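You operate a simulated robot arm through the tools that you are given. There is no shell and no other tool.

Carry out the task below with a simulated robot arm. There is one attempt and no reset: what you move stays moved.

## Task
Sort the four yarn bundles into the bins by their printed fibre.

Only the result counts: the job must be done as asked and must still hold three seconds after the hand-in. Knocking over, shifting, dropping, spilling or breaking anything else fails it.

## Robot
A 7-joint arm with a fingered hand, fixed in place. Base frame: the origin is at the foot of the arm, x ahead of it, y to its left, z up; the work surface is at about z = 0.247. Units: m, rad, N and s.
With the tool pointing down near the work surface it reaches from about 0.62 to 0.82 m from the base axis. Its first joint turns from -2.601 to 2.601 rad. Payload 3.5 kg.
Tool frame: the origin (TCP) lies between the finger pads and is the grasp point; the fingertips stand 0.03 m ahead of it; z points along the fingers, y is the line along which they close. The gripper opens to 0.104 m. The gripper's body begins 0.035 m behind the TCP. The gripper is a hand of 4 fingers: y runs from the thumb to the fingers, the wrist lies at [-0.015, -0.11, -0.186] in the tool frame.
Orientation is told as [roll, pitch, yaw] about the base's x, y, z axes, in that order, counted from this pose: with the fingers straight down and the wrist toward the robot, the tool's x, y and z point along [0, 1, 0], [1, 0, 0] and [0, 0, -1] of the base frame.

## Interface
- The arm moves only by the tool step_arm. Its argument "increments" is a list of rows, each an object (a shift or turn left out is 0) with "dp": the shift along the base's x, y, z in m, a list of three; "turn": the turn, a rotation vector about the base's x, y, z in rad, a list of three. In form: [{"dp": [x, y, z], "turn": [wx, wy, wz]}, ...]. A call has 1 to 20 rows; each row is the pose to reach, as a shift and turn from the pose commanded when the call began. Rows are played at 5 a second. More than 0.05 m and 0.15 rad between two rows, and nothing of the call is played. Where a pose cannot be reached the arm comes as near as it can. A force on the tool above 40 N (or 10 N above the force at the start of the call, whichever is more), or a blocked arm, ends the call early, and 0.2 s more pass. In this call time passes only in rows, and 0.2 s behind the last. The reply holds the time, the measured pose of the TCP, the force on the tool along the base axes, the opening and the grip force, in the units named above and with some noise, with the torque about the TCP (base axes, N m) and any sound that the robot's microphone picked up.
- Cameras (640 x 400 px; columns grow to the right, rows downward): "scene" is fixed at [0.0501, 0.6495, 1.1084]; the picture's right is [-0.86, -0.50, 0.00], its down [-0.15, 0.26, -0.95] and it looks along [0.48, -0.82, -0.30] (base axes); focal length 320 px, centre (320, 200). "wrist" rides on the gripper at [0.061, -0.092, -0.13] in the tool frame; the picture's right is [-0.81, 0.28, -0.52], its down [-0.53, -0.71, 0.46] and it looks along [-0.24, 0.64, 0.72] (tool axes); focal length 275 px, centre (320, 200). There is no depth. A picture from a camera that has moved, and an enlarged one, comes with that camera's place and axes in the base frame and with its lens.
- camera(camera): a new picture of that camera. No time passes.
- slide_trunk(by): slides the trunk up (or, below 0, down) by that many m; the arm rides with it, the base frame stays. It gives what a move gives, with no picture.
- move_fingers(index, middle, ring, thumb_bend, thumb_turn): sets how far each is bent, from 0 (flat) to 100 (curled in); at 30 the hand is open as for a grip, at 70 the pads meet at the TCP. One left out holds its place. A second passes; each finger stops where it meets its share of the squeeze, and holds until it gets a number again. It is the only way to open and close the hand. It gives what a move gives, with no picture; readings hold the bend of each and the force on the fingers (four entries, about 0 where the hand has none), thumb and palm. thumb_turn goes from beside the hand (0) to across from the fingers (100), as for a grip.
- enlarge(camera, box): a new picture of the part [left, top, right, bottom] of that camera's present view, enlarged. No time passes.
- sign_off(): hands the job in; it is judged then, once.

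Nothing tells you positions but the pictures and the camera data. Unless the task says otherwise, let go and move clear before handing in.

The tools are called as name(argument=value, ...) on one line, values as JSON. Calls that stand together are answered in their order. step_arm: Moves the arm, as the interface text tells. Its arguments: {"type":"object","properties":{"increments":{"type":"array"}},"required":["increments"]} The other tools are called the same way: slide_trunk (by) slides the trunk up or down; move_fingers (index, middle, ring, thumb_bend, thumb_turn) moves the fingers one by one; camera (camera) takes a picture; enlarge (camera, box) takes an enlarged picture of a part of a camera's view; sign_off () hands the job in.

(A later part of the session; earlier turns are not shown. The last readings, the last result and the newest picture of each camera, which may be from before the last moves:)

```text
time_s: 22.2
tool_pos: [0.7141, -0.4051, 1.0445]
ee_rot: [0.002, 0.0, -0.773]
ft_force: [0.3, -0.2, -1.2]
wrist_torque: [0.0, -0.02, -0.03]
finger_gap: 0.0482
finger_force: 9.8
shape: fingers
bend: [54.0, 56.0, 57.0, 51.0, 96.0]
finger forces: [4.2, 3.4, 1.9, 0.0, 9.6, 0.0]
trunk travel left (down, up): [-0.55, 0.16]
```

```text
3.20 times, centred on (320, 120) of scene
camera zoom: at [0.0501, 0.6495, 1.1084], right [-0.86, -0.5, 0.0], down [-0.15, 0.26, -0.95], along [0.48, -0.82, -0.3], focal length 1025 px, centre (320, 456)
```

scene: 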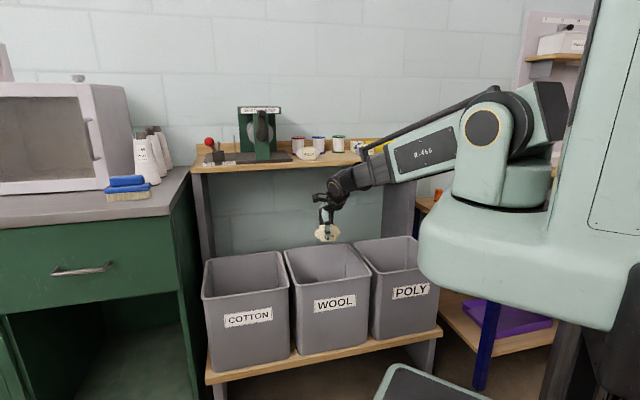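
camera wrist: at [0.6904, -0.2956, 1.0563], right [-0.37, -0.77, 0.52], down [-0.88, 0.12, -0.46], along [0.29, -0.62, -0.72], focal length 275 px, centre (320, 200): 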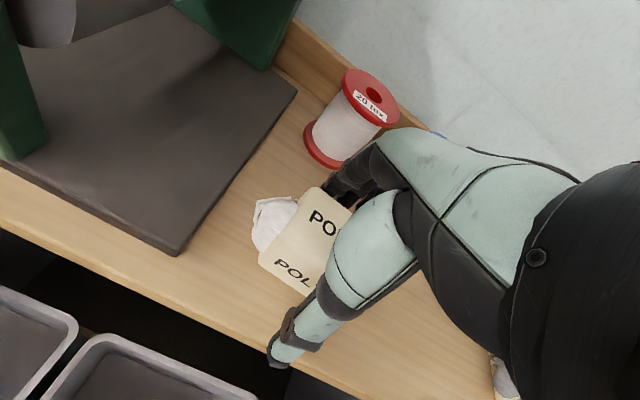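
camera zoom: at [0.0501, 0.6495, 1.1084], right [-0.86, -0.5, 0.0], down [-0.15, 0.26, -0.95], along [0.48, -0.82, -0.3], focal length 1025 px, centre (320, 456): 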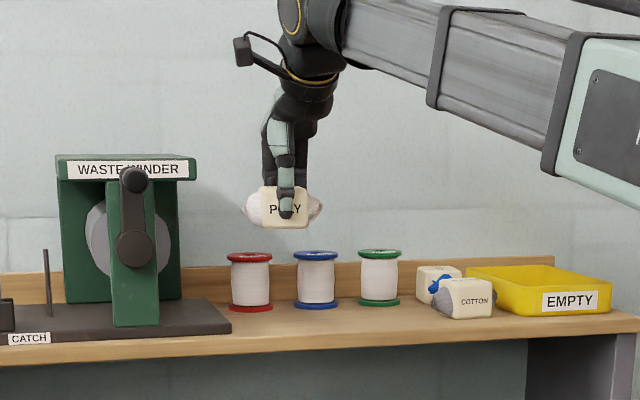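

POLY is held. I'll pull back from the shelf, then move along it to above the POLY bin on the right.

step_arm(increments=[{"dp": [-0.033, 0.033, 0.005]}, {"dp": [-0.066, 0.066, 0.005]}, {"dp": [-0.1, 0.1, 0.005]}, {"dp": [-0.135, 0.125, 0.005]}, {"dp": [-0.165, 0.1, 0.005]}, {"dp": [-0.197, 0.068, 0.005]}, {"dp": [-0.23, 0.035, 0.005]}, {"dp": [-0.262, 0.002, 0.005]}, {"dp": [-0.295, -0.03, 0.005]}, {"dp": [-0.325, -0.058, 0.005]}, {"dp": [-0.347, -0.077, 0.005]}])

camera(camera="wrist")

camera(camera="scene")

```text
time_s: 24.6
tool_pos: [0.3691, -0.4825, 1.0507]
ee_rot: [0.001, -0.001, -0.772]
ft_force: [0.0, -0.5, -0.6]
wrist_torque: [0.01, 0.02, 0.03]
finger_gap: 0.0483
finger_force: 9.4
shape: fingers
bend: [54.0, 56.0, 57.0, 51.0, 96.0]
finger forces: [4.3, 3.3, 1.9, 0.0, 9.4, 0.0]
trunk travel left (down, up): [-0.55, 0.16]
```

```text
taken
camera wrist: at [0.3454, -0.3735, 1.1815], right [-0.37, -0.77, 0.52], down [-0.88, 0.12, -0.46], along [0.29, -0.62, -0.72], focal length 275 px, centre (320, 200)
```

wrist: 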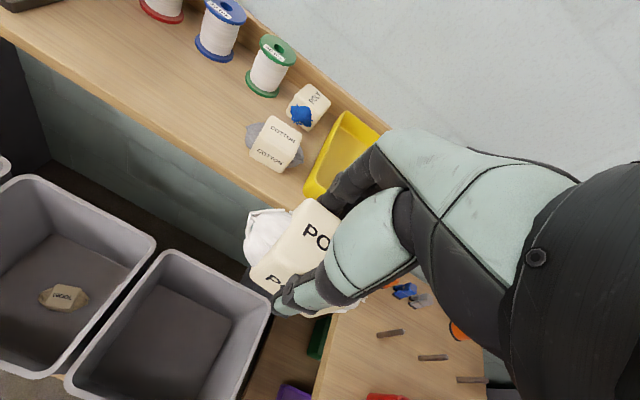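

```text
taken
```

scene: 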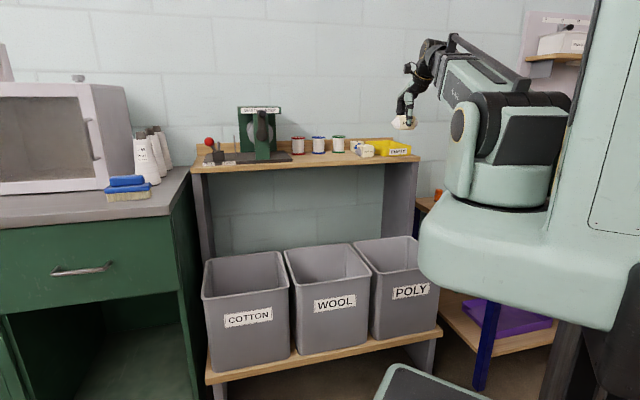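

I'm centred over the POLY bin within a few millimetres. I'll lower in.

step_arm(increments=[{"dp": [0.007, 0.003, -0.045]}, {"dp": [0.014, 0.004, -0.09]}, {"dp": [0.014, 0.004, -0.135]}, {"dp": [0.014, 0.004, -0.18]}, {"dp": [0.014, 0.004, -0.225]}, {"dp": [0.014, 0.004, -0.27]}, {"dp": [0.014, 0.004, -0.315]}, {"dp": [0.014, 0.004, -0.36]}, {"dp": [0.014, 0.004, -0.4]}])

camera(camera="wrist")

enlarge(camera="scene", box=[240, 130, 500, 330])

```text
time_s: 26.6
tool_pos: [0.3836, -0.4775, 0.6481]
ee_rot: [0.0, 0.0, -0.773]
ft_force: [0.2, 1.3, -0.3]
wrist_torque: [-0.02, 0.0, -0.05]
finger_gap: 0.0479
finger_force: 9.3
shape: fingers
bend: [54.0, 57.0, 58.0, 51.0, 96.0]
finger forces: [4.2, 3.2, 1.7, 0.0, 9.3, 0.1]
trunk travel left (down, up): [-0.55, 0.16]
```

```text
taken
camera wrist: at [0.3603, -0.3693, 0.7787], right [-0.37, -0.77, 0.52], down [-0.88, 0.12, -0.46], along [0.29, -0.62, -0.72], focal length 275 px, centre (320, 200)
```

wrist: 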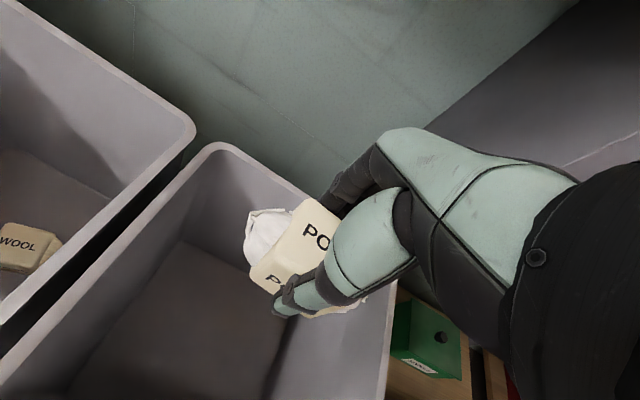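

```text
2.00 times, centred on (370, 230) of scene
camera zoom: at [0.0501, 0.6495, 1.1084], right [-0.86, -0.5, 0.0], down [-0.15, 0.26, -0.95], along [0.48, -0.82, -0.3], focal length 641 px, centre (220, 140)
```

zoom: 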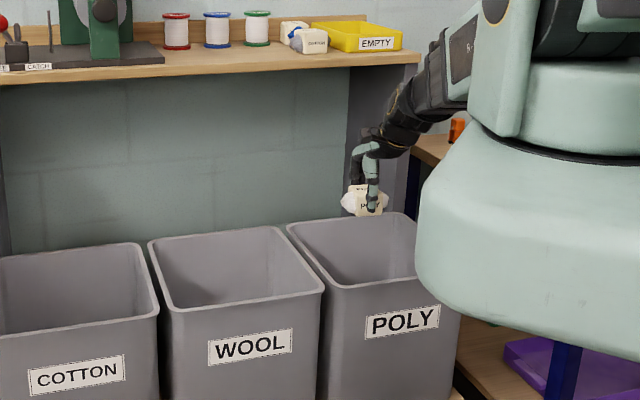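

Everything is clear. I'll lower into the POLY bin and release.

step_arm(increments=[{"dp": [0, 0, -0.045]}, {"dp": [0, 0, -0.09]}, {"dp": [0, 0, -0.135]}, {"dp": [0, 0, -0.17]}])

camera(camera="wrist")

```text
time_s: 27.6
tool_pos: [0.3829, -0.4785, 0.4831]
ee_rot: [-0.002, -0.002, -0.774]
ft_force: [0.8, 0.0, 0.1]
wrist_torque: [0.02, 0.03, 0.0]
finger_gap: 0.0478
finger_force: 9.3
shape: fingers
bend: [54.0, 57.0, 58.0, 51.0, 96.0]
finger forces: [4.3, 3.1, 1.9, 0.2, 9.0, 0.0]
trunk travel left (down, up): [-0.55, 0.16]
```

```text
taken
camera wrist: at [0.3599, -0.3697, 0.6126], right [-0.37, -0.77, 0.52], down [-0.88, 0.12, -0.46], along [0.29, -0.63, -0.72], focal length 275 px, centre (320, 200)
```

wrist: 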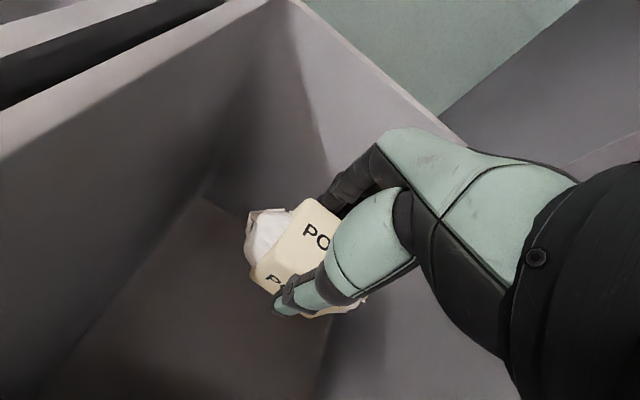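

move_fingers(index=30, middle=30, ring=30, thumb_bend=30)

step_arm(increments=[{"dp": [0, 0, 0.045]}, {"dp": [0, 0, 0.09]}, {"dp": [0, 0, 0.135]}, {"dp": [0, 0, 0.18]}, {"dp": [0, 0, 0.225]}, {"dp": [0, 0, 0.27]}, {"dp": [0, 0, 0.315]}, {"dp": [0, 0, 0.36]}, {"dp": [0, 0, 0.405]}, {"dp": [0, 0, 0.45]}, {"dp": [0, 0, 0.495]}, {"dp": [0, 0, 0.54]}, {"dp": [0, 0, 0.58]}])

camera(camera="wrist")

```text
time_s: 28.6
tool_pos: [0.3829, -0.4783, 0.4822]
ee_rot: [0.0, 0.0, -0.773]
ft_force: [0.7, 0.6, 0.6]
wrist_torque: [-0.01, 0.07, -0.05]
finger_gap: 0.1027
finger_force: 0.0
shape: fingers
bend: [30.0, 30.0, 30.0, 30.0, 97.0]
finger forces: [0.0, 0.0, 0.1, 0.0, 0.1, 0.0]
trunk travel left (down, up): [-0.55, 0.16]
```

```text
time_s: 31.4
tool_pos: [0.3807, -0.4758, 1.0591]
ee_rot: [0.0, 0.0, -0.774]
ft_force: [-0.7, -0.1, -0.9]
wrist_torque: [-0.02, -0.01, 0.01]
finger_gap: 0.1029
finger_force: 0.1
shape: fingers
bend: [30.0, 30.0, 30.0, 30.0, 97.0]
finger forces: [0.1, 0.0, 0.1, 0.1, 0.1, 0.1]
trunk travel left (down, up): [-0.55, 0.16]
```

```text
taken
camera wrist: at [0.3572, -0.3679, 1.19], right [-0.37, -0.77, 0.52], down [-0.88, 0.12, -0.46], along [0.29, -0.62, -0.72], focal length 275 px, centre (320, 200)
```

wrist: 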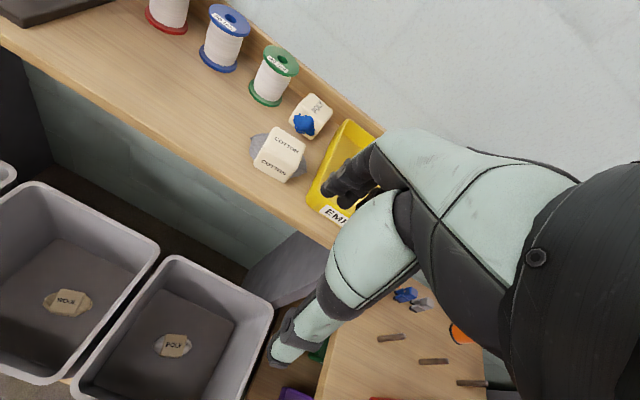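

POLY is in its bin. Next is COTTON, so I'll enlarge to measure it and the blue POLY bundle.

enlarge(camera="wrist", box=[230, 80, 390, 220])

```text
2.86 times, centred on (310, 150) of wrist
camera zoom: at [0.3572, -0.3679, 1.19], right [-0.37, -0.77, 0.52], down [-0.88, 0.12, -0.46], along [0.29, -0.62, -0.72], focal length 786 px, centre (349, 343)
```

zoom: 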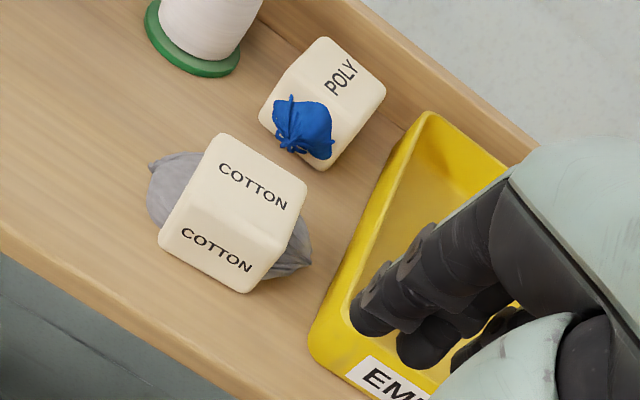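

COTTON is at about (0.546, -0.572). The blue yarn tuft is close behind it, so I'll pre-bend the far fingers a little and hover above it to check rotation.

step_arm(increments=[{"dp": [0.04, -0.022, 0.005]}, {"dp": [0.08, -0.044, 0.005]}, {"dp": [0.12, -0.066, 0.005]}, {"dp": [0.15, -0.083, 0.005]}, {"dp": [0.1667, -0.0919, 0.005]}])

move_fingers(index=40, middle=40, ring=40, thumb_bend=30)

camera(camera="wrist")

enlarge(camera="wrist", box=[180, 210, 340, 310])

```text
time_s: 32.6
tool_pos: [0.5474, -0.5706, 1.0662]
ee_rot: [0.0, -0.001, -0.775]
ft_force: [0.3, -0.4, 0.0]
wrist_torque: [0.01, 0.02, -0.02]
finger_gap: 0.103
finger_force: 0.1
shape: fingers
bend: [30.0, 30.0, 30.0, 30.0, 97.0]
finger forces: [0.1, 0.0, 0.0, 0.1, 0.1, 0.1]
trunk travel left (down, up): [-0.55, 0.16]
```

```text
time_s: 33.6
tool_pos: [0.5475, -0.5694, 1.0659]
ee_rot: [0.0, 0.001, -0.775]
ft_force: [0.0, 0.7, -0.5]
wrist_torque: [-0.01, 0.01, 0.02]
finger_gap: 0.0907
finger_force: 0.0
shape: fingers
bend: [40.0, 40.0, 40.0, 30.0, 97.0]
finger forces: [0.1, 0.1, 0.0, 0.1, 0.1, 0.0]
trunk travel left (down, up): [-0.55, 0.16]
```

```text
taken
camera wrist: at [0.5251, -0.4613, 1.197], right [-0.37, -0.77, 0.52], down [-0.88, 0.12, -0.46], along [0.29, -0.62, -0.72], focal length 275 px, centre (320, 200)
```

wrist: 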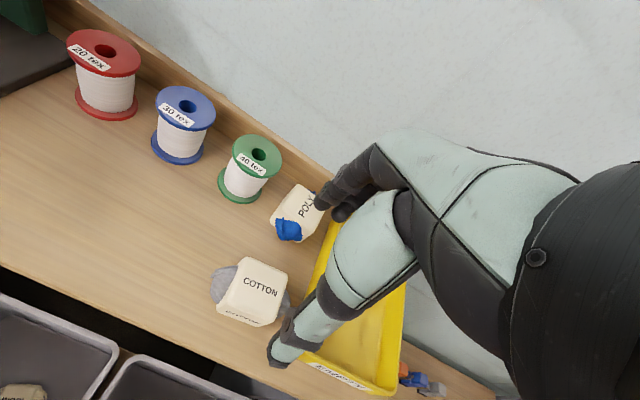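

```text
4.00 times, centred on (260, 260) of wrist
camera zoom: at [0.5251, -0.4613, 1.197], right [-0.37, -0.77, 0.52], down [-0.88, 0.12, -0.46], along [0.29, -0.62, -0.72], focal length 1101 px, centre (560, -40)
```

zoom: 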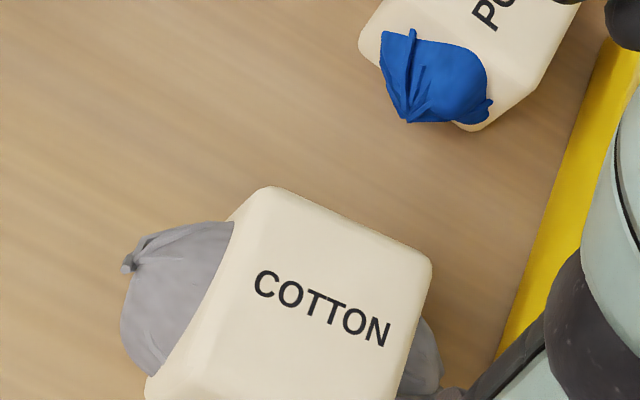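

COTTON is turned about 0.085 rad relative to the hand. I'll match that, shift 4 mm outward and descend in stages.

step_arm(increments=[{"dp": [0.002, -0.002, -0.02], "turn": [0, 0, 0.045]}, {"dp": [0.003, -0.003, -0.05], "turn": [0, 0, 0.085]}, {"dp": [0.003, -0.003, -0.08], "turn": [0, 0, 0.085]}, {"dp": [0.003, -0.003, -0.105], "turn": [0, 0, 0.085]}])

enlarge(camera="scene", box=[290, 80, 430, 180])

camera(camera="wrist")

```text
time_s: 34.6
tool_pos: [0.5512, -0.5713, 0.9595]
ee_rot: [0.0, 0.0, -0.689]
ft_force: [0.1, -0.5, 0.6]
wrist_torque: [-0.02, -0.02, -0.01]
finger_gap: 0.0906
finger_force: 0.2
shape: fingers
bend: [40.0, 40.0, 40.0, 30.0, 97.0]
finger forces: [0.0, 0.0, 0.0, 0.0, 0.0, 0.1]
trunk travel left (down, up): [-0.55, 0.16]
```

```text
4.00 times, centred on (360, 130) of scene
camera zoom: at [0.0501, 0.6495, 1.1084], right [-0.86, -0.5, 0.0], down [-0.15, 0.26, -0.95], along [0.48, -0.82, -0.3], focal length 1282 px, centre (160, 480)
```

zoom: 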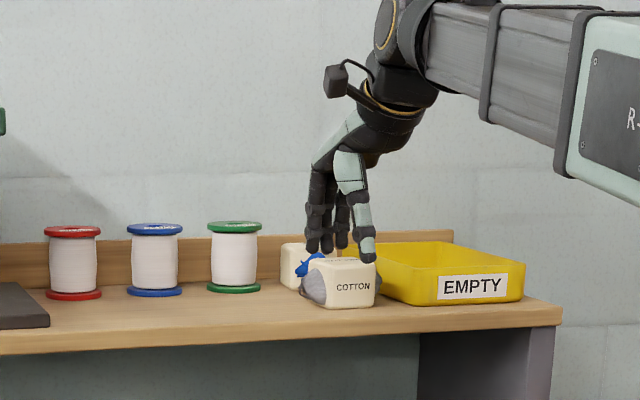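

```text
taken
camera wrist: at [0.5193, -0.4657, 1.0906], right [-0.3, -0.8, 0.52], down [-0.89, 0.04, -0.46], along [0.34, -0.6, -0.72], focal length 275 px, centre (320, 200)
```

wrist: 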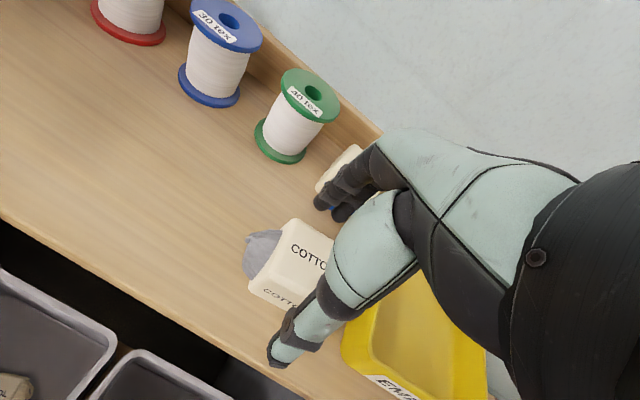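

step_arm(increments=[{"dp": [0, 0, -0.011]}, {"dp": [0, 0, -0.022]}, {"dp": [0, 0, -0.033]}])

enlarge(camera="scene", box=[310, 100, 420, 170])

camera(camera="wrist")

```text
time_s: 35.4
tool_pos: [0.5516, -0.571, 0.9255]
ee_rot: [-0.001, 0.001, -0.689]
ft_force: [0.1, 0.3, -0.6]
wrist_torque: [0.01, 0.05, 0.03]
finger_gap: 0.0908
finger_force: 0.1
shape: fingers
bend: [40.0, 40.0, 40.0, 30.0, 97.0]
finger forces: [0.0, 0.0, 0.0, 0.0, 0.0, 0.0]
trunk travel left (down, up): [-0.55, 0.16]
```

```text
5.71 times, centred on (365, 135) of scene
camera zoom: at [0.0501, 0.6495, 1.1084], right [-0.86, -0.5, 0.0], down [-0.15, 0.26, -0.95], along [0.48, -0.82, -0.3], focal length 1831 px, centre (63, 571)
```

zoom: 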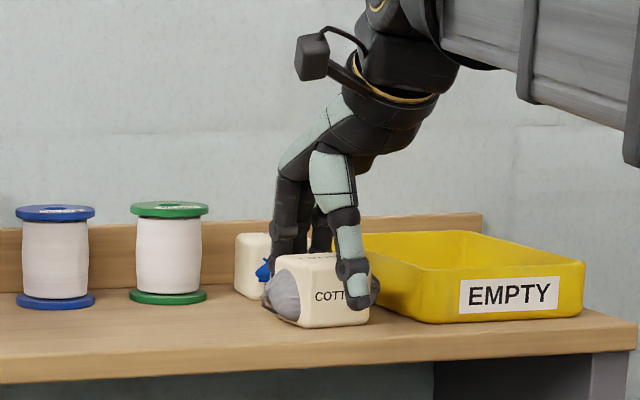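

```text
taken
camera wrist: at [0.5189, -0.4654, 1.0575], right [-0.3, -0.8, 0.52], down [-0.89, 0.04, -0.46], along [0.34, -0.6, -0.72], focal length 275 px, centre (320, 200)
```

wrist: 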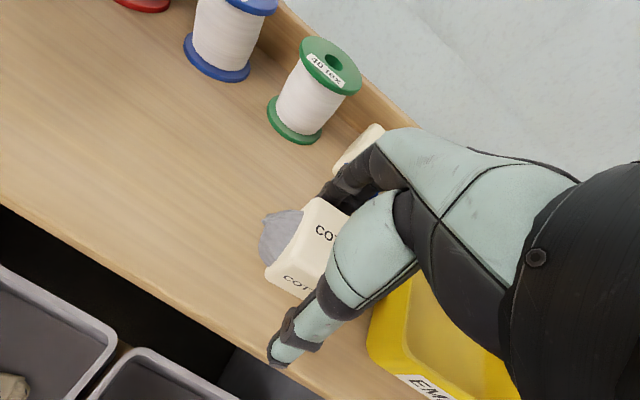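

No contact so far, so I'll close the hand on COTTON.

move_fingers(index=60, middle=60, ring=60, thumb_bend=60)

step_arm(increments=[{"dp": [0, 0, 0.02]}, {"dp": [0, 0, 0.05]}, {"dp": [0, 0, 0.09]}, {"dp": [0, 0, 0.13]}, {"dp": [0, 0, 0.15]}])

enlarge(camera="scene", box=[290, 60, 430, 170])

camera(camera="wrist")

```text
time_s: 36.4
tool_pos: [0.5522, -0.5711, 0.9276]
ee_rot: [0.0, 0.0, -0.689]
ft_force: [0.1, 0.2, -0.1]
wrist_torque: [-0.04, 0.0, 0.02]
finger_gap: 0.0481
finger_force: 9.7
shape: fingers
bend: [55.0, 57.0, 58.0, 51.0, 96.0]
finger forces: [3.9, 3.2, 2.2, 0.0, 9.4, 0.0]
trunk travel left (down, up): [-0.55, 0.16]
```

```text
time_s: 37.6
tool_pos: [0.5507, -0.5713, 1.0797]
ee_rot: [0.0, 0.0, -0.69]
ft_force: [0.5, 0.2, -0.2]
wrist_torque: [0.0, -0.03, -0.01]
finger_gap: 0.0477
finger_force: 9.8
shape: fingers
bend: [55.0, 57.0, 58.0, 51.0, 96.0]
finger forces: [4.1, 3.1, 2.1, 0.0, 9.2, 0.0]
trunk travel left (down, up): [-0.55, 0.16]
```

```text
3.64 times, centred on (360, 115) of scene
camera zoom: at [0.0501, 0.6495, 1.1084], right [-0.86, -0.5, 0.0], down [-0.15, 0.26, -0.95], along [0.48, -0.82, -0.3], focal length 1165 px, centre (174, 509)
```

zoom: 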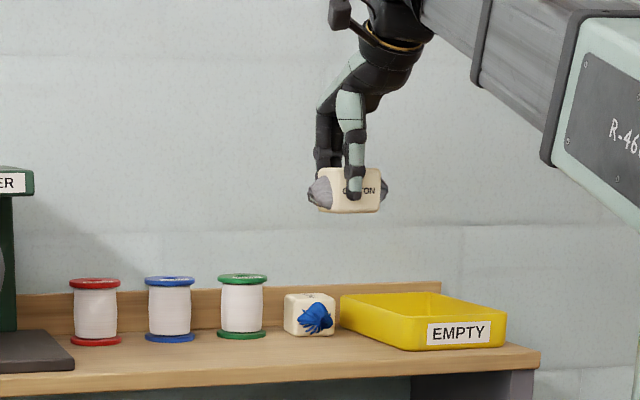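

```text
taken
camera wrist: at [0.519, -0.4648, 1.2101], right [-0.3, -0.8, 0.52], down [-0.89, 0.04, -0.46], along [0.34, -0.6, -0.72], focal length 275 px, centre (320, 200)
```

wrist: 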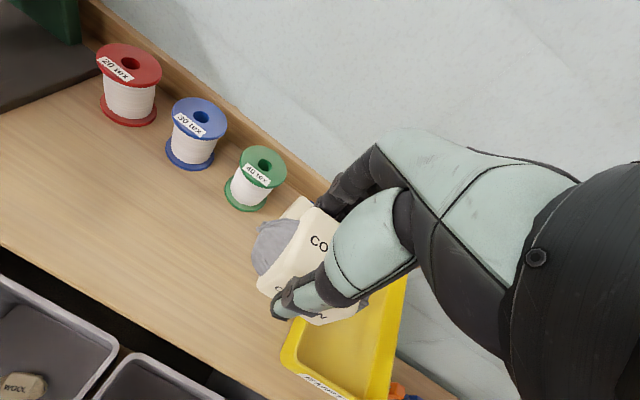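

COTTON is held. To stay away from the winder, I'll pull back over the wool bin, descend below shelf height, then slide left over the COTTON bin.

step_arm(increments=[{"dp": [-0.0321, 0.0315, 0]}, {"dp": [-0.0643, 0.063, 0]}, {"dp": [-0.0824, 0.1088, 0]}, {"dp": [-0.0864, 0.1547, 0]}, {"dp": [-0.0798, 0.1971, 0]}, {"dp": [-0.0589, 0.2257, 0]}, {"dp": [-0.0589, 0.2257, -0.043]}, {"dp": [-0.0589, 0.2257, -0.086]}, {"dp": [-0.0589, 0.2257, -0.129]}, {"dp": [-0.0589, 0.2257, -0.172]}, {"dp": [-0.0589, 0.2257, -0.215]}, {"dp": [-0.0589, 0.2257, -0.258]}, {"dp": [-0.0589, 0.2257, -0.301]}, {"dp": [-0.0589, 0.2257, -0.344]}, {"dp": [-0.0589, 0.2257, -0.38]}])

camera(camera="wrist")

camera(camera="scene")

```text
time_s: 40.8
tool_pos: [0.4941, -0.3448, 0.6973]
ee_rot: [0.002, 0.0, -0.688]
ft_force: [-0.3, 0.5, -1.4]
wrist_torque: [0.0, 0.0, 0.06]
finger_gap: 0.0477
finger_force: 9.2
shape: fingers
bend: [55.0, 57.0, 58.0, 51.0, 96.0]
finger forces: [4.0, 3.1, 1.9, 0.0, 9.1, 0.1]
trunk travel left (down, up): [-0.55, 0.16]
```

```text
taken
camera wrist: at [0.4623, -0.239, 0.8266], right [-0.3, -0.8, 0.52], down [-0.89, 0.04, -0.46], along [0.34, -0.6, -0.72], focal length 275 px, centre (320, 200)
```

wrist: 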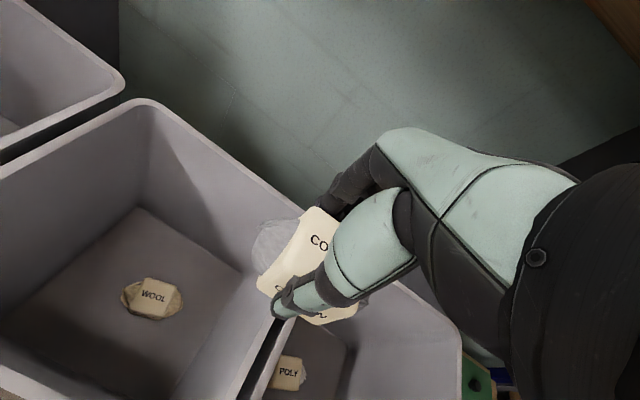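

```text
taken
```

scene: 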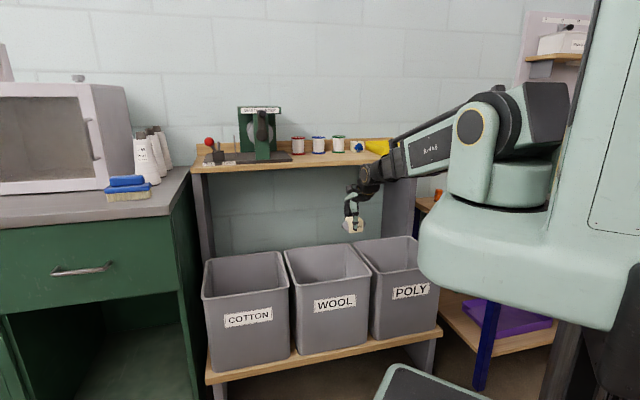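

I'll slide left along the bins to the COTTON bin.

step_arm(increments=[{"dp": [0.03, 0.03, 0]}, {"dp": [0.06, 0.06, 0]}, {"dp": [0.09, 0.09, 0]}, {"dp": [0.12, 0.12, 0]}, {"dp": [0.15, 0.15, 0]}, {"dp": [0.18, 0.18, 0]}, {"dp": [0.21, 0.21, 0]}, {"dp": [0.24, 0.24, 0]}, {"dp": [0.26, 0.26, 0]}])

camera(camera="wrist")

camera(camera="scene")

```text
time_s: 42.8
tool_pos: [0.7513, -0.0863, 0.6991]
ee_rot: [0.0, -0.001, -0.689]
ft_force: [-0.5, -0.1, -0.2]
wrist_torque: [0.01, -0.03, 0.04]
finger_gap: 0.0475
finger_force: 8.5
shape: fingers
bend: [55.0, 57.0, 58.0, 51.0, 96.0]
finger forces: [4.1, 3.0, 1.8, 0.0, 9.0, 0.0]
trunk travel left (down, up): [-0.55, 0.16]
```

```text
taken
camera wrist: at [0.7184, 0.0195, 0.831], right [-0.3, -0.8, 0.52], down [-0.89, 0.04, -0.46], along [0.34, -0.6, -0.72], focal length 275 px, centre (320, 200)
```

wrist: 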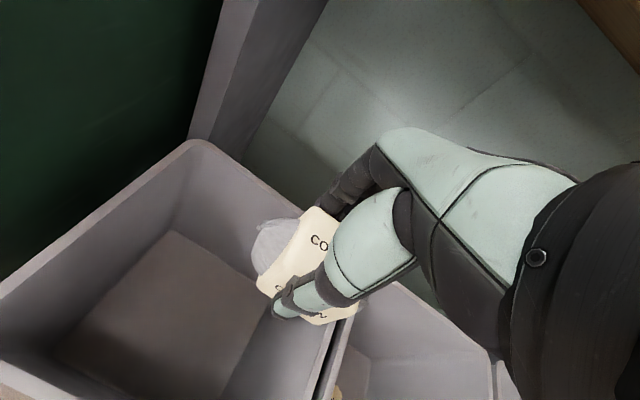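

```text
taken
```

scene: 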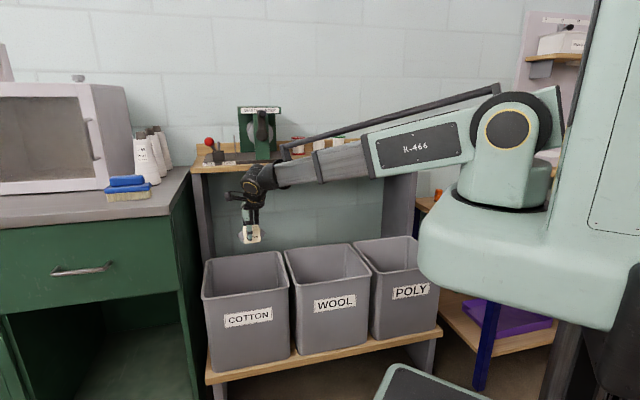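

I'm over the COTTON bin. I'll make a small centring shift and lower in.

step_arm(increments=[{"dp": [0.016, -0.006, -0.03]}, {"dp": [0.016, -0.006, -0.075]}, {"dp": [0.016, -0.006, -0.12]}, {"dp": [0.016, -0.006, -0.165]}, {"dp": [0.016, -0.006, -0.21]}])

camera(camera="wrist")

enlarge(camera="scene", box=[190, 140, 450, 310])

```text
time_s: 44.0
tool_pos: [0.765, -0.0922, 0.4874]
ee_rot: [-0.001, 0.002, -0.688]
ft_force: [-0.4, 0.3, -0.4]
wrist_torque: [0.03, 0.01, 0.0]
finger_gap: 0.0475
finger_force: 9.5
shape: fingers
bend: [55.0, 57.0, 58.0, 51.0, 96.0]
finger forces: [4.1, 3.0, 1.8, 0.1, 8.9, 0.0]
trunk travel left (down, up): [-0.55, 0.16]
```

```text
taken
camera wrist: at [0.732, 0.0133, 0.6183], right [-0.3, -0.8, 0.52], down [-0.89, 0.04, -0.46], along [0.34, -0.6, -0.72], focal length 275 px, centre (320, 200)
```

wrist: 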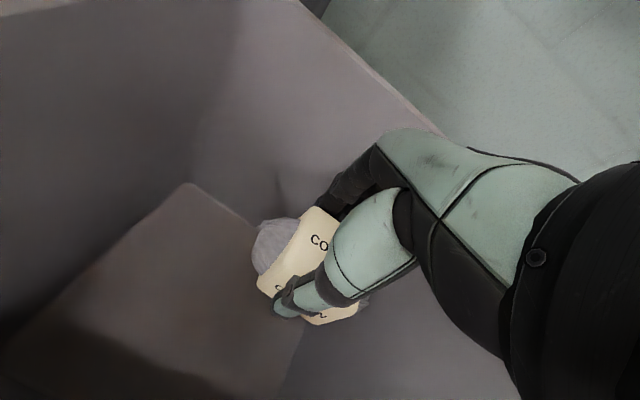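

```text
2.35 times, centred on (320, 225) of scene
camera zoom: at [0.0501, 0.6495, 1.1084], right [-0.86, -0.5, 0.0], down [-0.15, 0.26, -0.95], along [0.48, -0.82, -0.3], focal length 754 px, centre (320, 141)
```

zoom: 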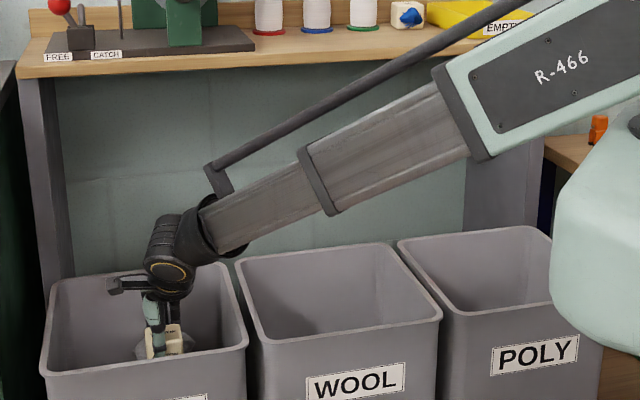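

move_fingers(index=30, middle=30, ring=30, thumb_bend=30)

step_arm(increments=[{"dp": [0, 0, 0.045]}, {"dp": [0, 0, 0.09]}, {"dp": [0, 0, 0.135]}, {"dp": [0, 0, 0.18]}, {"dp": [0, 0, 0.21]}])

camera(camera="wrist")

```text
time_s: 45.0
tool_pos: [0.7631, -0.0922, 0.4898]
ee_rot: [0.0, -0.001, -0.688]
ft_force: [-0.1, 0.8, -0.4]
wrist_torque: [-0.02, -0.01, -0.01]
finger_gap: 0.103
finger_force: 0.1
shape: fingers
bend: [30.0, 30.0, 30.0, 30.0, 97.0]
finger forces: [0.1, 0.2, 0.1, 0.0, 0.0, 0.1]
trunk travel left (down, up): [-0.55, 0.16]
```

```text
time_s: 46.2
tool_pos: [0.7676, -0.0903, 0.6988]
ee_rot: [0.001, 0.001, -0.691]
ft_force: [0.5, 0.5, 0.6]
wrist_torque: [-0.03, -0.02, 0.0]
finger_gap: 0.1029
finger_force: 0.0
shape: fingers
bend: [30.0, 30.0, 30.0, 30.0, 97.0]
finger forces: [0.1, 0.0, 0.0, 0.0, 0.0, 0.0]
trunk travel left (down, up): [-0.55, 0.16]
```

```text
taken
camera wrist: at [0.7349, 0.0147, 0.8297], right [-0.3, -0.8, 0.52], down [-0.89, 0.04, -0.46], along [0.34, -0.6, -0.72], focal length 275 px, centre (320, 200)
```

wrist: 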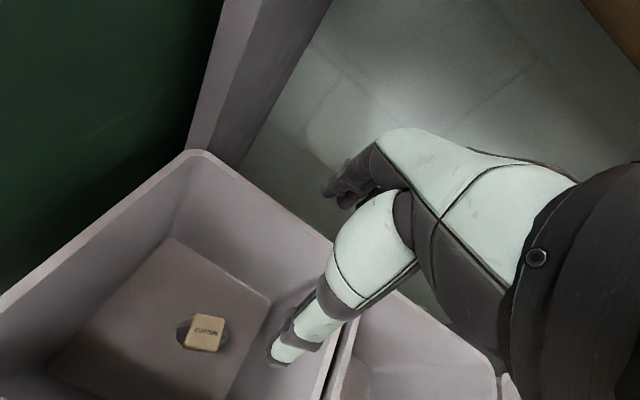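

COTTON is in its bin. I'll retrace: slide right below shelf height, rise, then look closely at the blue POLY bundle further back on the shelf.

step_arm(increments=[{"dp": [-0.033, -0.027, 0]}, {"dp": [-0.063, -0.057, 0]}, {"dp": [-0.093, -0.087, 0]}, {"dp": [-0.123, -0.117, 0]}, {"dp": [-0.153, -0.147, 0]}, {"dp": [-0.183, -0.177, 0]}, {"dp": [-0.213, -0.207, 0]}, {"dp": [-0.243, -0.237, 0]}, {"dp": [-0.27, -0.26, 0]}, {"dp": [-0.3, -0.29, 0.02]}, {"dp": [-0.32, -0.31, 0.06]}, {"dp": [-0.33, -0.32, 0.105]}, {"dp": [-0.33, -0.32, 0.15]}, {"dp": [-0.33, -0.32, 0.195]}, {"dp": [-0.33, -0.32, 0.24]}, {"dp": [-0.33, -0.32, 0.285]}, {"dp": [-0.33, -0.32, 0.33]}, {"dp": [-0.33, -0.32, 0.375]}, {"dp": [-0.33, -0.32, 0.4]}])

camera(camera="wrist")

enlarge(camera="scene", box=[320, 120, 430, 180])

```text
time_s: 50.2
tool_pos: [0.4371, -0.4119, 1.0976]
ee_rot: [0.0, 0.0, -0.69]
ft_force: [1.1, -0.2, 0.4]
wrist_torque: [-0.01, -0.01, -0.01]
finger_gap: 0.1029
finger_force: 0.0
shape: fingers
bend: [30.0, 30.0, 30.0, 30.0, 97.0]
finger forces: [0.0, 0.0, 0.1, 0.0, 0.0, 0.0]
trunk travel left (down, up): [-0.55, 0.16]
```

```text
taken
camera wrist: at [0.4046, -0.3056, 1.2278], right [-0.3, -0.8, 0.52], down [-0.89, 0.04, -0.46], along [0.34, -0.6, -0.72], focal length 275 px, centre (320, 200)
```

wrist: 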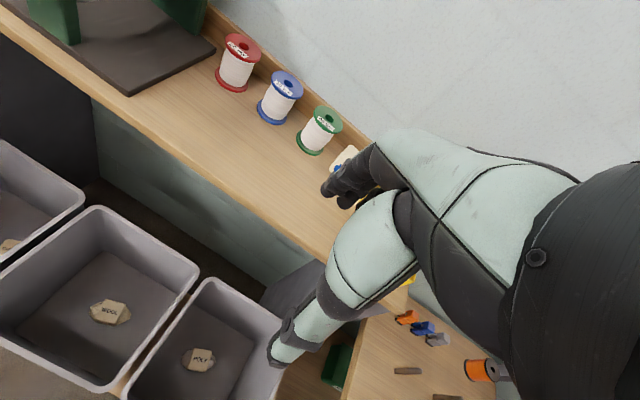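

```text
5.82 times, centred on (375, 150) of scene
camera zoom: at [0.0501, 0.6495, 1.1084], right [-0.86, -0.5, 0.0], down [-0.15, 0.26, -0.95], along [0.48, -0.82, -0.3], focal length 1864 px, centre (0, 491)
```

zoom: 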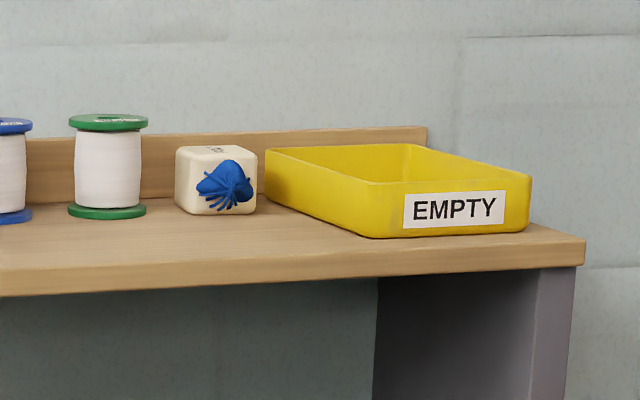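

The blue POLY bundle sits further back, about 0.91 m out, between the green spool and the tray. Its yarn tufts point front and back. I'll test how far the arm can reach at a safe height.

step_arm(increments=[{"dp": [0.022, -0.03, 0], "turn": [0, 0, -0.03]}, {"dp": [0.045, -0.06, 0], "turn": [0, 0, -0.06]}, {"dp": [0.068, -0.09, -0.01], "turn": [0, 0, -0.09]}, {"dp": [0.09, -0.12, -0.02], "turn": [0, 0, -0.12]}, {"dp": [0.113, -0.15, -0.03], "turn": [0, 0, -0.12]}, {"dp": [0.135, -0.18, -0.04], "turn": [0, 0, -0.12]}, {"dp": [0.158, -0.21, -0.05], "turn": [0, 0, -0.12]}, {"dp": [0.175, -0.235, -0.05], "turn": [0, 0, -0.12]}])

camera(camera="wrist")

camera(camera="scene")

```text
time_s: 52.0
tool_pos: [0.6131, -0.6469, 1.0476]
ee_rot: [0.0, -0.001, -0.809]
ft_force: [-0.3, -0.4, 1.0]
wrist_torque: [0.0, -0.02, -0.02]
finger_gap: 0.1029
finger_force: 0.1
shape: fingers
bend: [30.0, 30.0, 30.0, 30.0, 97.0]
finger forces: [0.0, 0.1, 0.2, 0.0, 0.1, 0.0]
trunk travel left (down, up): [-0.55, 0.16]
```

```text
taken
camera wrist: at [0.5939, -0.5374, 1.1791], right [-0.4, -0.76, 0.52], down [-0.88, 0.15, -0.46], along [0.27, -0.63, -0.72], focal length 275 px, centre (320, 200)
```

wrist: 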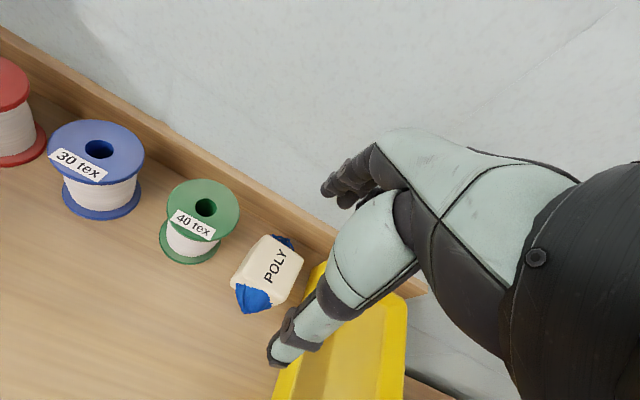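

```text
taken
```

scene: 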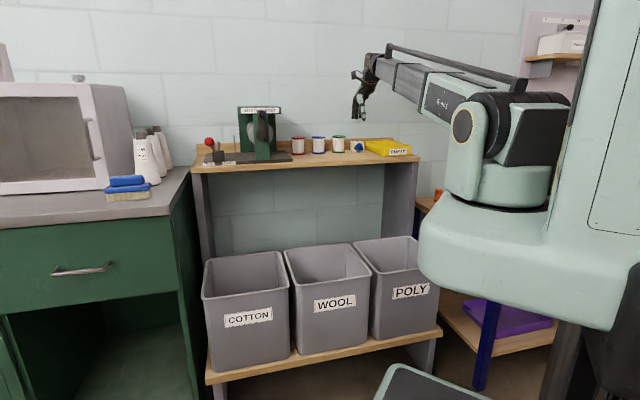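

The arm reaches here. I'll enlarge for an accurate look at the blue bundle.

enlarge(camera="wrist", box=[160, 170, 360, 330])

enlarge(camera="wrist", box=[220, 215, 320, 325])

```text
2.50 times, centred on (260, 250) of wrist
camera zoom: at [0.5939, -0.5374, 1.1791], right [-0.4, -0.76, 0.52], down [-0.88, 0.15, -0.46], along [0.27, -0.63, -0.72], focal length 688 px, centre (470, 75)
```

zoom: 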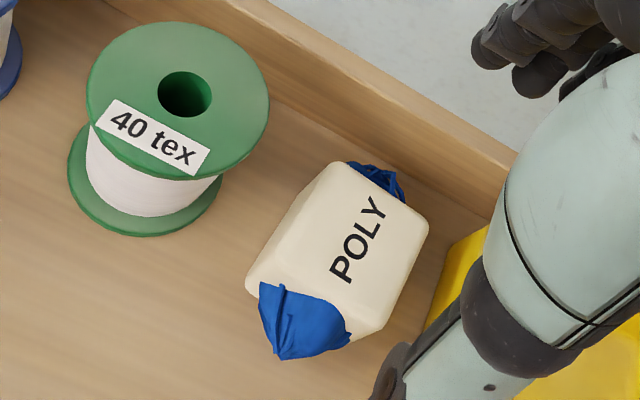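

```text
3.64 times, centred on (270, 270) of wrist
camera zoom: at [0.5939, -0.5374, 1.1791], right [-0.4, -0.76, 0.52], down [-0.88, 0.15, -0.46], along [0.27, -0.63, -0.72], focal length 1001 px, centre (502, -54)
```

zoom: 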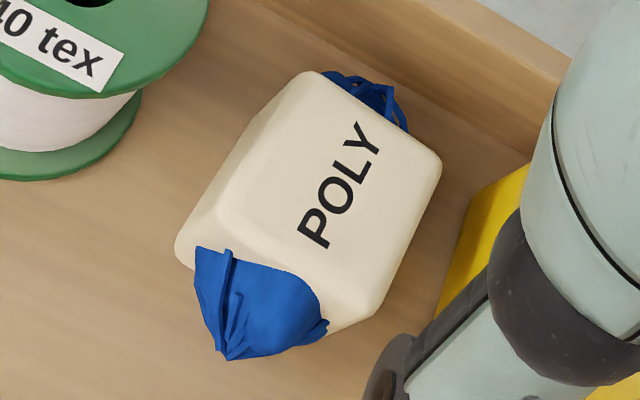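

The blue POLY bundle is about 2.2 cm beyond the TCP and aligned with the hand. The tray is too close for a side grip, so I'll grip it front-to-back over its tufts. There is about 2 cm of room between the rear tuft and the back board. I'll hover lower first.

step_arm(increments=[{"dp": [0.007, -0.009, -0.01]}, {"dp": [0.013, -0.018, -0.03]}, {"dp": [0.013, -0.018, -0.05]}, {"dp": [0.013, -0.018, -0.06]}])

camera(camera="wrist")

enlarge(camera="scene", box=[310, 90, 430, 165])

enlarge(camera="wrist", box=[220, 160, 380, 320])

```text
time_s: 53.0
tool_pos: [0.6264, -0.6664, 0.988]
ee_rot: [0.0, 0.0, -0.81]
ft_force: [-0.1, 0.2, 0.6]
wrist_torque: [0.03, 0.0, -0.01]
finger_gap: 0.1028
finger_force: 0.1
shape: fingers
bend: [30.0, 30.0, 30.0, 30.0, 97.0]
finger forces: [0.0, 0.1, 0.0, 0.1, 0.1, 0.0]
trunk travel left (down, up): [-0.55, 0.16]
```

```text
taken
camera wrist: at [0.6069, -0.5569, 1.1187], right [-0.4, -0.76, 0.52], down [-0.88, 0.15, -0.46], along [0.27, -0.63, -0.72], focal length 275 px, centre (320, 200)
```

wrist: 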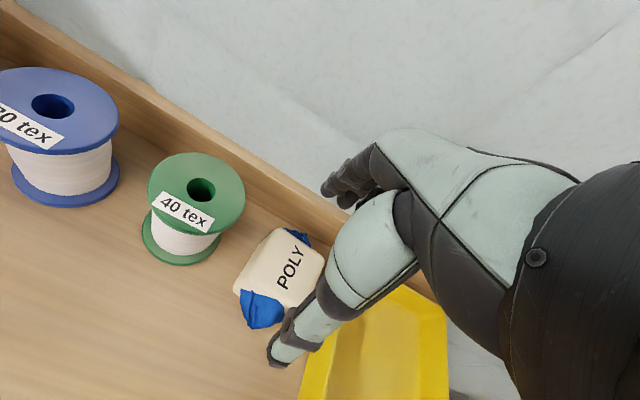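

```text
5.33 times, centred on (370, 128) of scene
camera zoom: at [0.0501, 0.6495, 1.1084], right [-0.86, -0.5, 0.0], down [-0.15, 0.26, -0.95], along [0.48, -0.82, -0.3], focal length 1709 px, centre (53, 587)
```

zoom: 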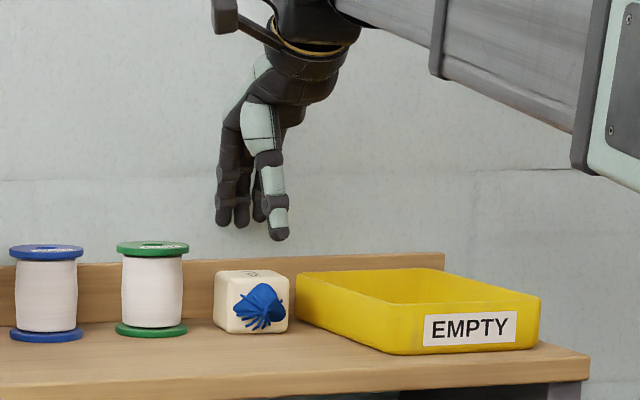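

```text
2.50 times, centred on (300, 240) of wrist
camera zoom: at [0.6069, -0.5569, 1.1187], right [-0.4, -0.76, 0.52], down [-0.88, 0.15, -0.46], along [0.27, -0.63, -0.72], focal length 688 px, centre (370, 100)
```

zoom: 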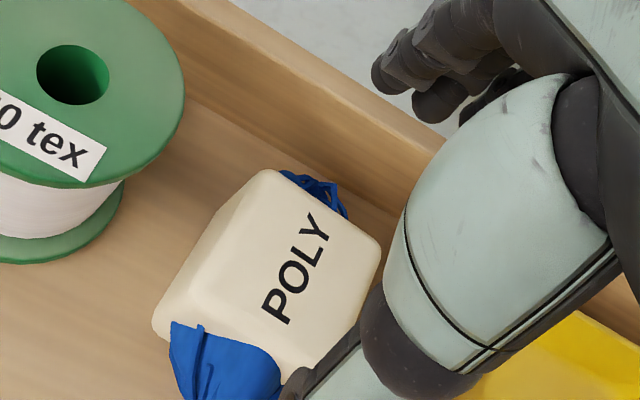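

The bundle is now centred under the TCP within about 1 mm, with roughly 5 mm of clearance to the rear tuft and to the back board. I'll descend slowly.

step_arm(increments=[{"dp": [0, 0, -0.012]}, {"dp": [0, 0, -0.022]}, {"dp": [0, 0, -0.03]}, {"dp": [0, 0, -0.036]}])

enlarge(camera="scene", box=[310, 100, 430, 165])

enlarge(camera="wrist", box=[220, 160, 380, 320])

```text
time_s: 54.0
tool_pos: [0.6271, -0.667, 0.9538]
ee_rot: [0.001, 0.0, -0.808]
ft_force: [-0.4, -0.6, 0.0]
wrist_torque: [0.03, 0.01, -0.01]
finger_gap: 0.1029
finger_force: 0.0
shape: fingers
bend: [30.0, 30.0, 30.0, 30.0, 97.0]
finger forces: [0.1, 0.0, 0.0, 0.1, 0.0, 0.0]
trunk travel left (down, up): [-0.55, 0.16]
```

```text
5.33 times, centred on (370, 132) of scene
camera zoom: at [0.0501, 0.6495, 1.1084], right [-0.86, -0.5, 0.0], down [-0.15, 0.26, -0.95], along [0.48, -0.82, -0.3], focal length 1709 px, centre (53, 560)
```

zoom: 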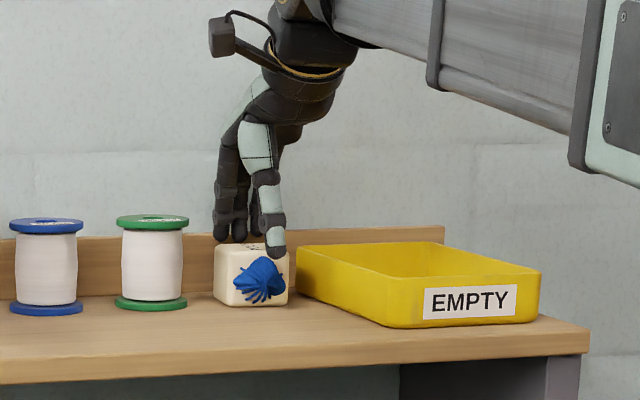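

```text
2.50 times, centred on (300, 240) of wrist
camera zoom: at [0.6078, -0.5569, 1.0836], right [-0.4, -0.76, 0.52], down [-0.88, 0.15, -0.46], along [0.27, -0.64, -0.72], focal length 688 px, centre (370, 100)
```

zoom: 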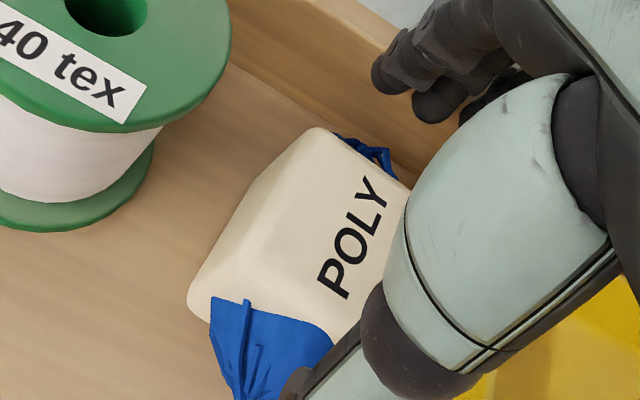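

Still clear, with no contact force. I'll continue down to grasp height.

step_arm(increments=[{"dp": [0, 0, -0.008]}, {"dp": [0, 0, -0.016]}, {"dp": [0, 0, -0.024]}, {"dp": [0, 0, -0.029]}])

enlarge(camera="scene", box=[310, 100, 430, 165])

camera(camera="wrist")

```text
time_s: 55.0
tool_pos: [0.627, -0.6653, 0.923]
ee_rot: [-0.001, 0.001, -0.808]
ft_force: [0.0, -0.1, 0.3]
wrist_torque: [-0.01, -0.01, 0.03]
finger_gap: 0.1037
finger_force: 0.2
shape: fingers
bend: [30.0, 30.0, 30.0, 30.0, 97.0]
finger forces: [0.3, 0.0, 0.0, 0.0, 0.1, 0.0]
trunk travel left (down, up): [-0.55, 0.16]
```

```text
5.33 times, centred on (370, 132) of scene
camera zoom: at [0.0501, 0.6495, 1.1084], right [-0.86, -0.5, 0.0], down [-0.15, 0.26, -0.95], along [0.48, -0.82, -0.3], focal length 1709 px, centre (53, 560)
```

zoom: 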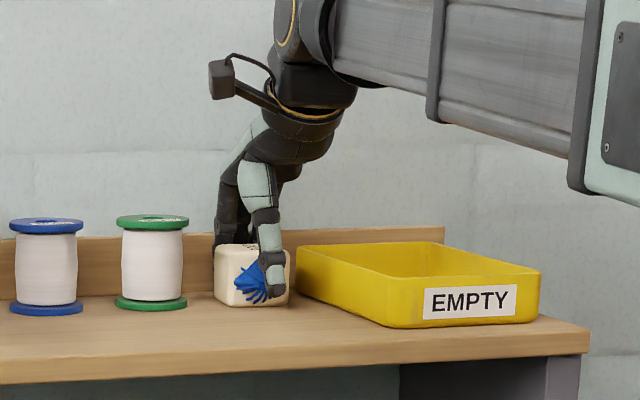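

```text
taken
camera wrist: at [0.6065, -0.5559, 1.0536], right [-0.4, -0.76, 0.52], down [-0.88, 0.15, -0.46], along [0.27, -0.63, -0.72], focal length 275 px, centre (320, 200)
```

wrist: 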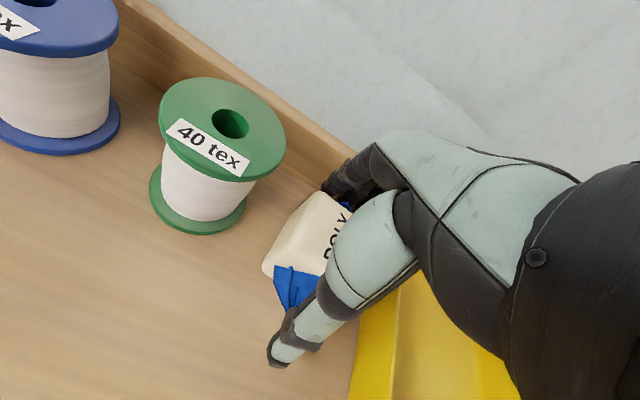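

I'm at grasp height with essentially no force. I'll close the hand.

move_fingers(index=58, middle=58, ring=58, thumb_bend=58)

enlarge(camera="scene", box=[310, 100, 430, 165])

camera(camera="wrist")

```text
time_s: 56.0
tool_pos: [0.6258, -0.6657, 0.9232]
ee_rot: [0.002, -0.002, -0.81]
ft_force: [1.8, -3.0, 6.3]
wrist_torque: [-0.2, -0.12, 0.01]
finger_gap: 0.0861
finger_force: 23.2
shape: fingers
bend: [45.0, 49.0, 49.0, 35.0, 95.0]
finger forces: [11.1, 7.8, 6.3, 0.1, 21.3, 0.1]
trunk travel left (down, up): [-0.55, 0.16]
```

```text
5.33 times, centred on (370, 132) of scene
camera zoom: at [0.0501, 0.6495, 1.1084], right [-0.86, -0.5, 0.0], down [-0.15, 0.26, -0.95], along [0.48, -0.82, -0.3], focal length 1709 px, centre (53, 560)
```

zoom: 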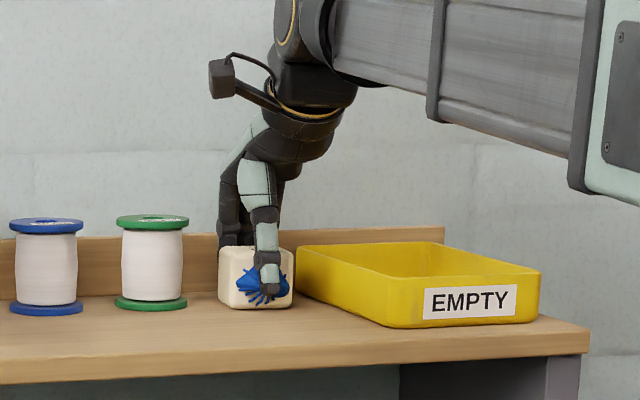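

```text
taken
camera wrist: at [0.6064, -0.5558, 1.0542], right [-0.4, -0.76, 0.52], down [-0.88, 0.15, -0.46], along [0.27, -0.64, -0.72], focal length 275 px, centre (320, 200)
```

wrist: 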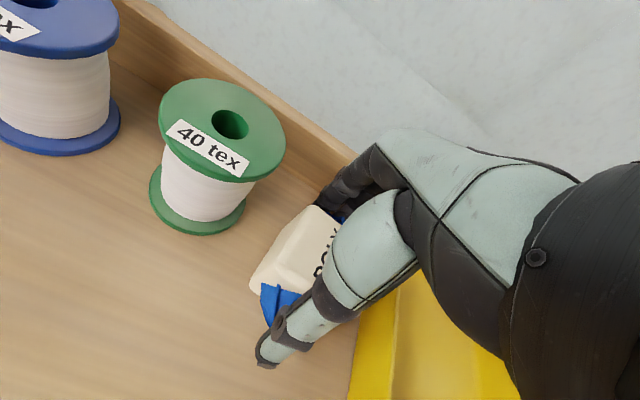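

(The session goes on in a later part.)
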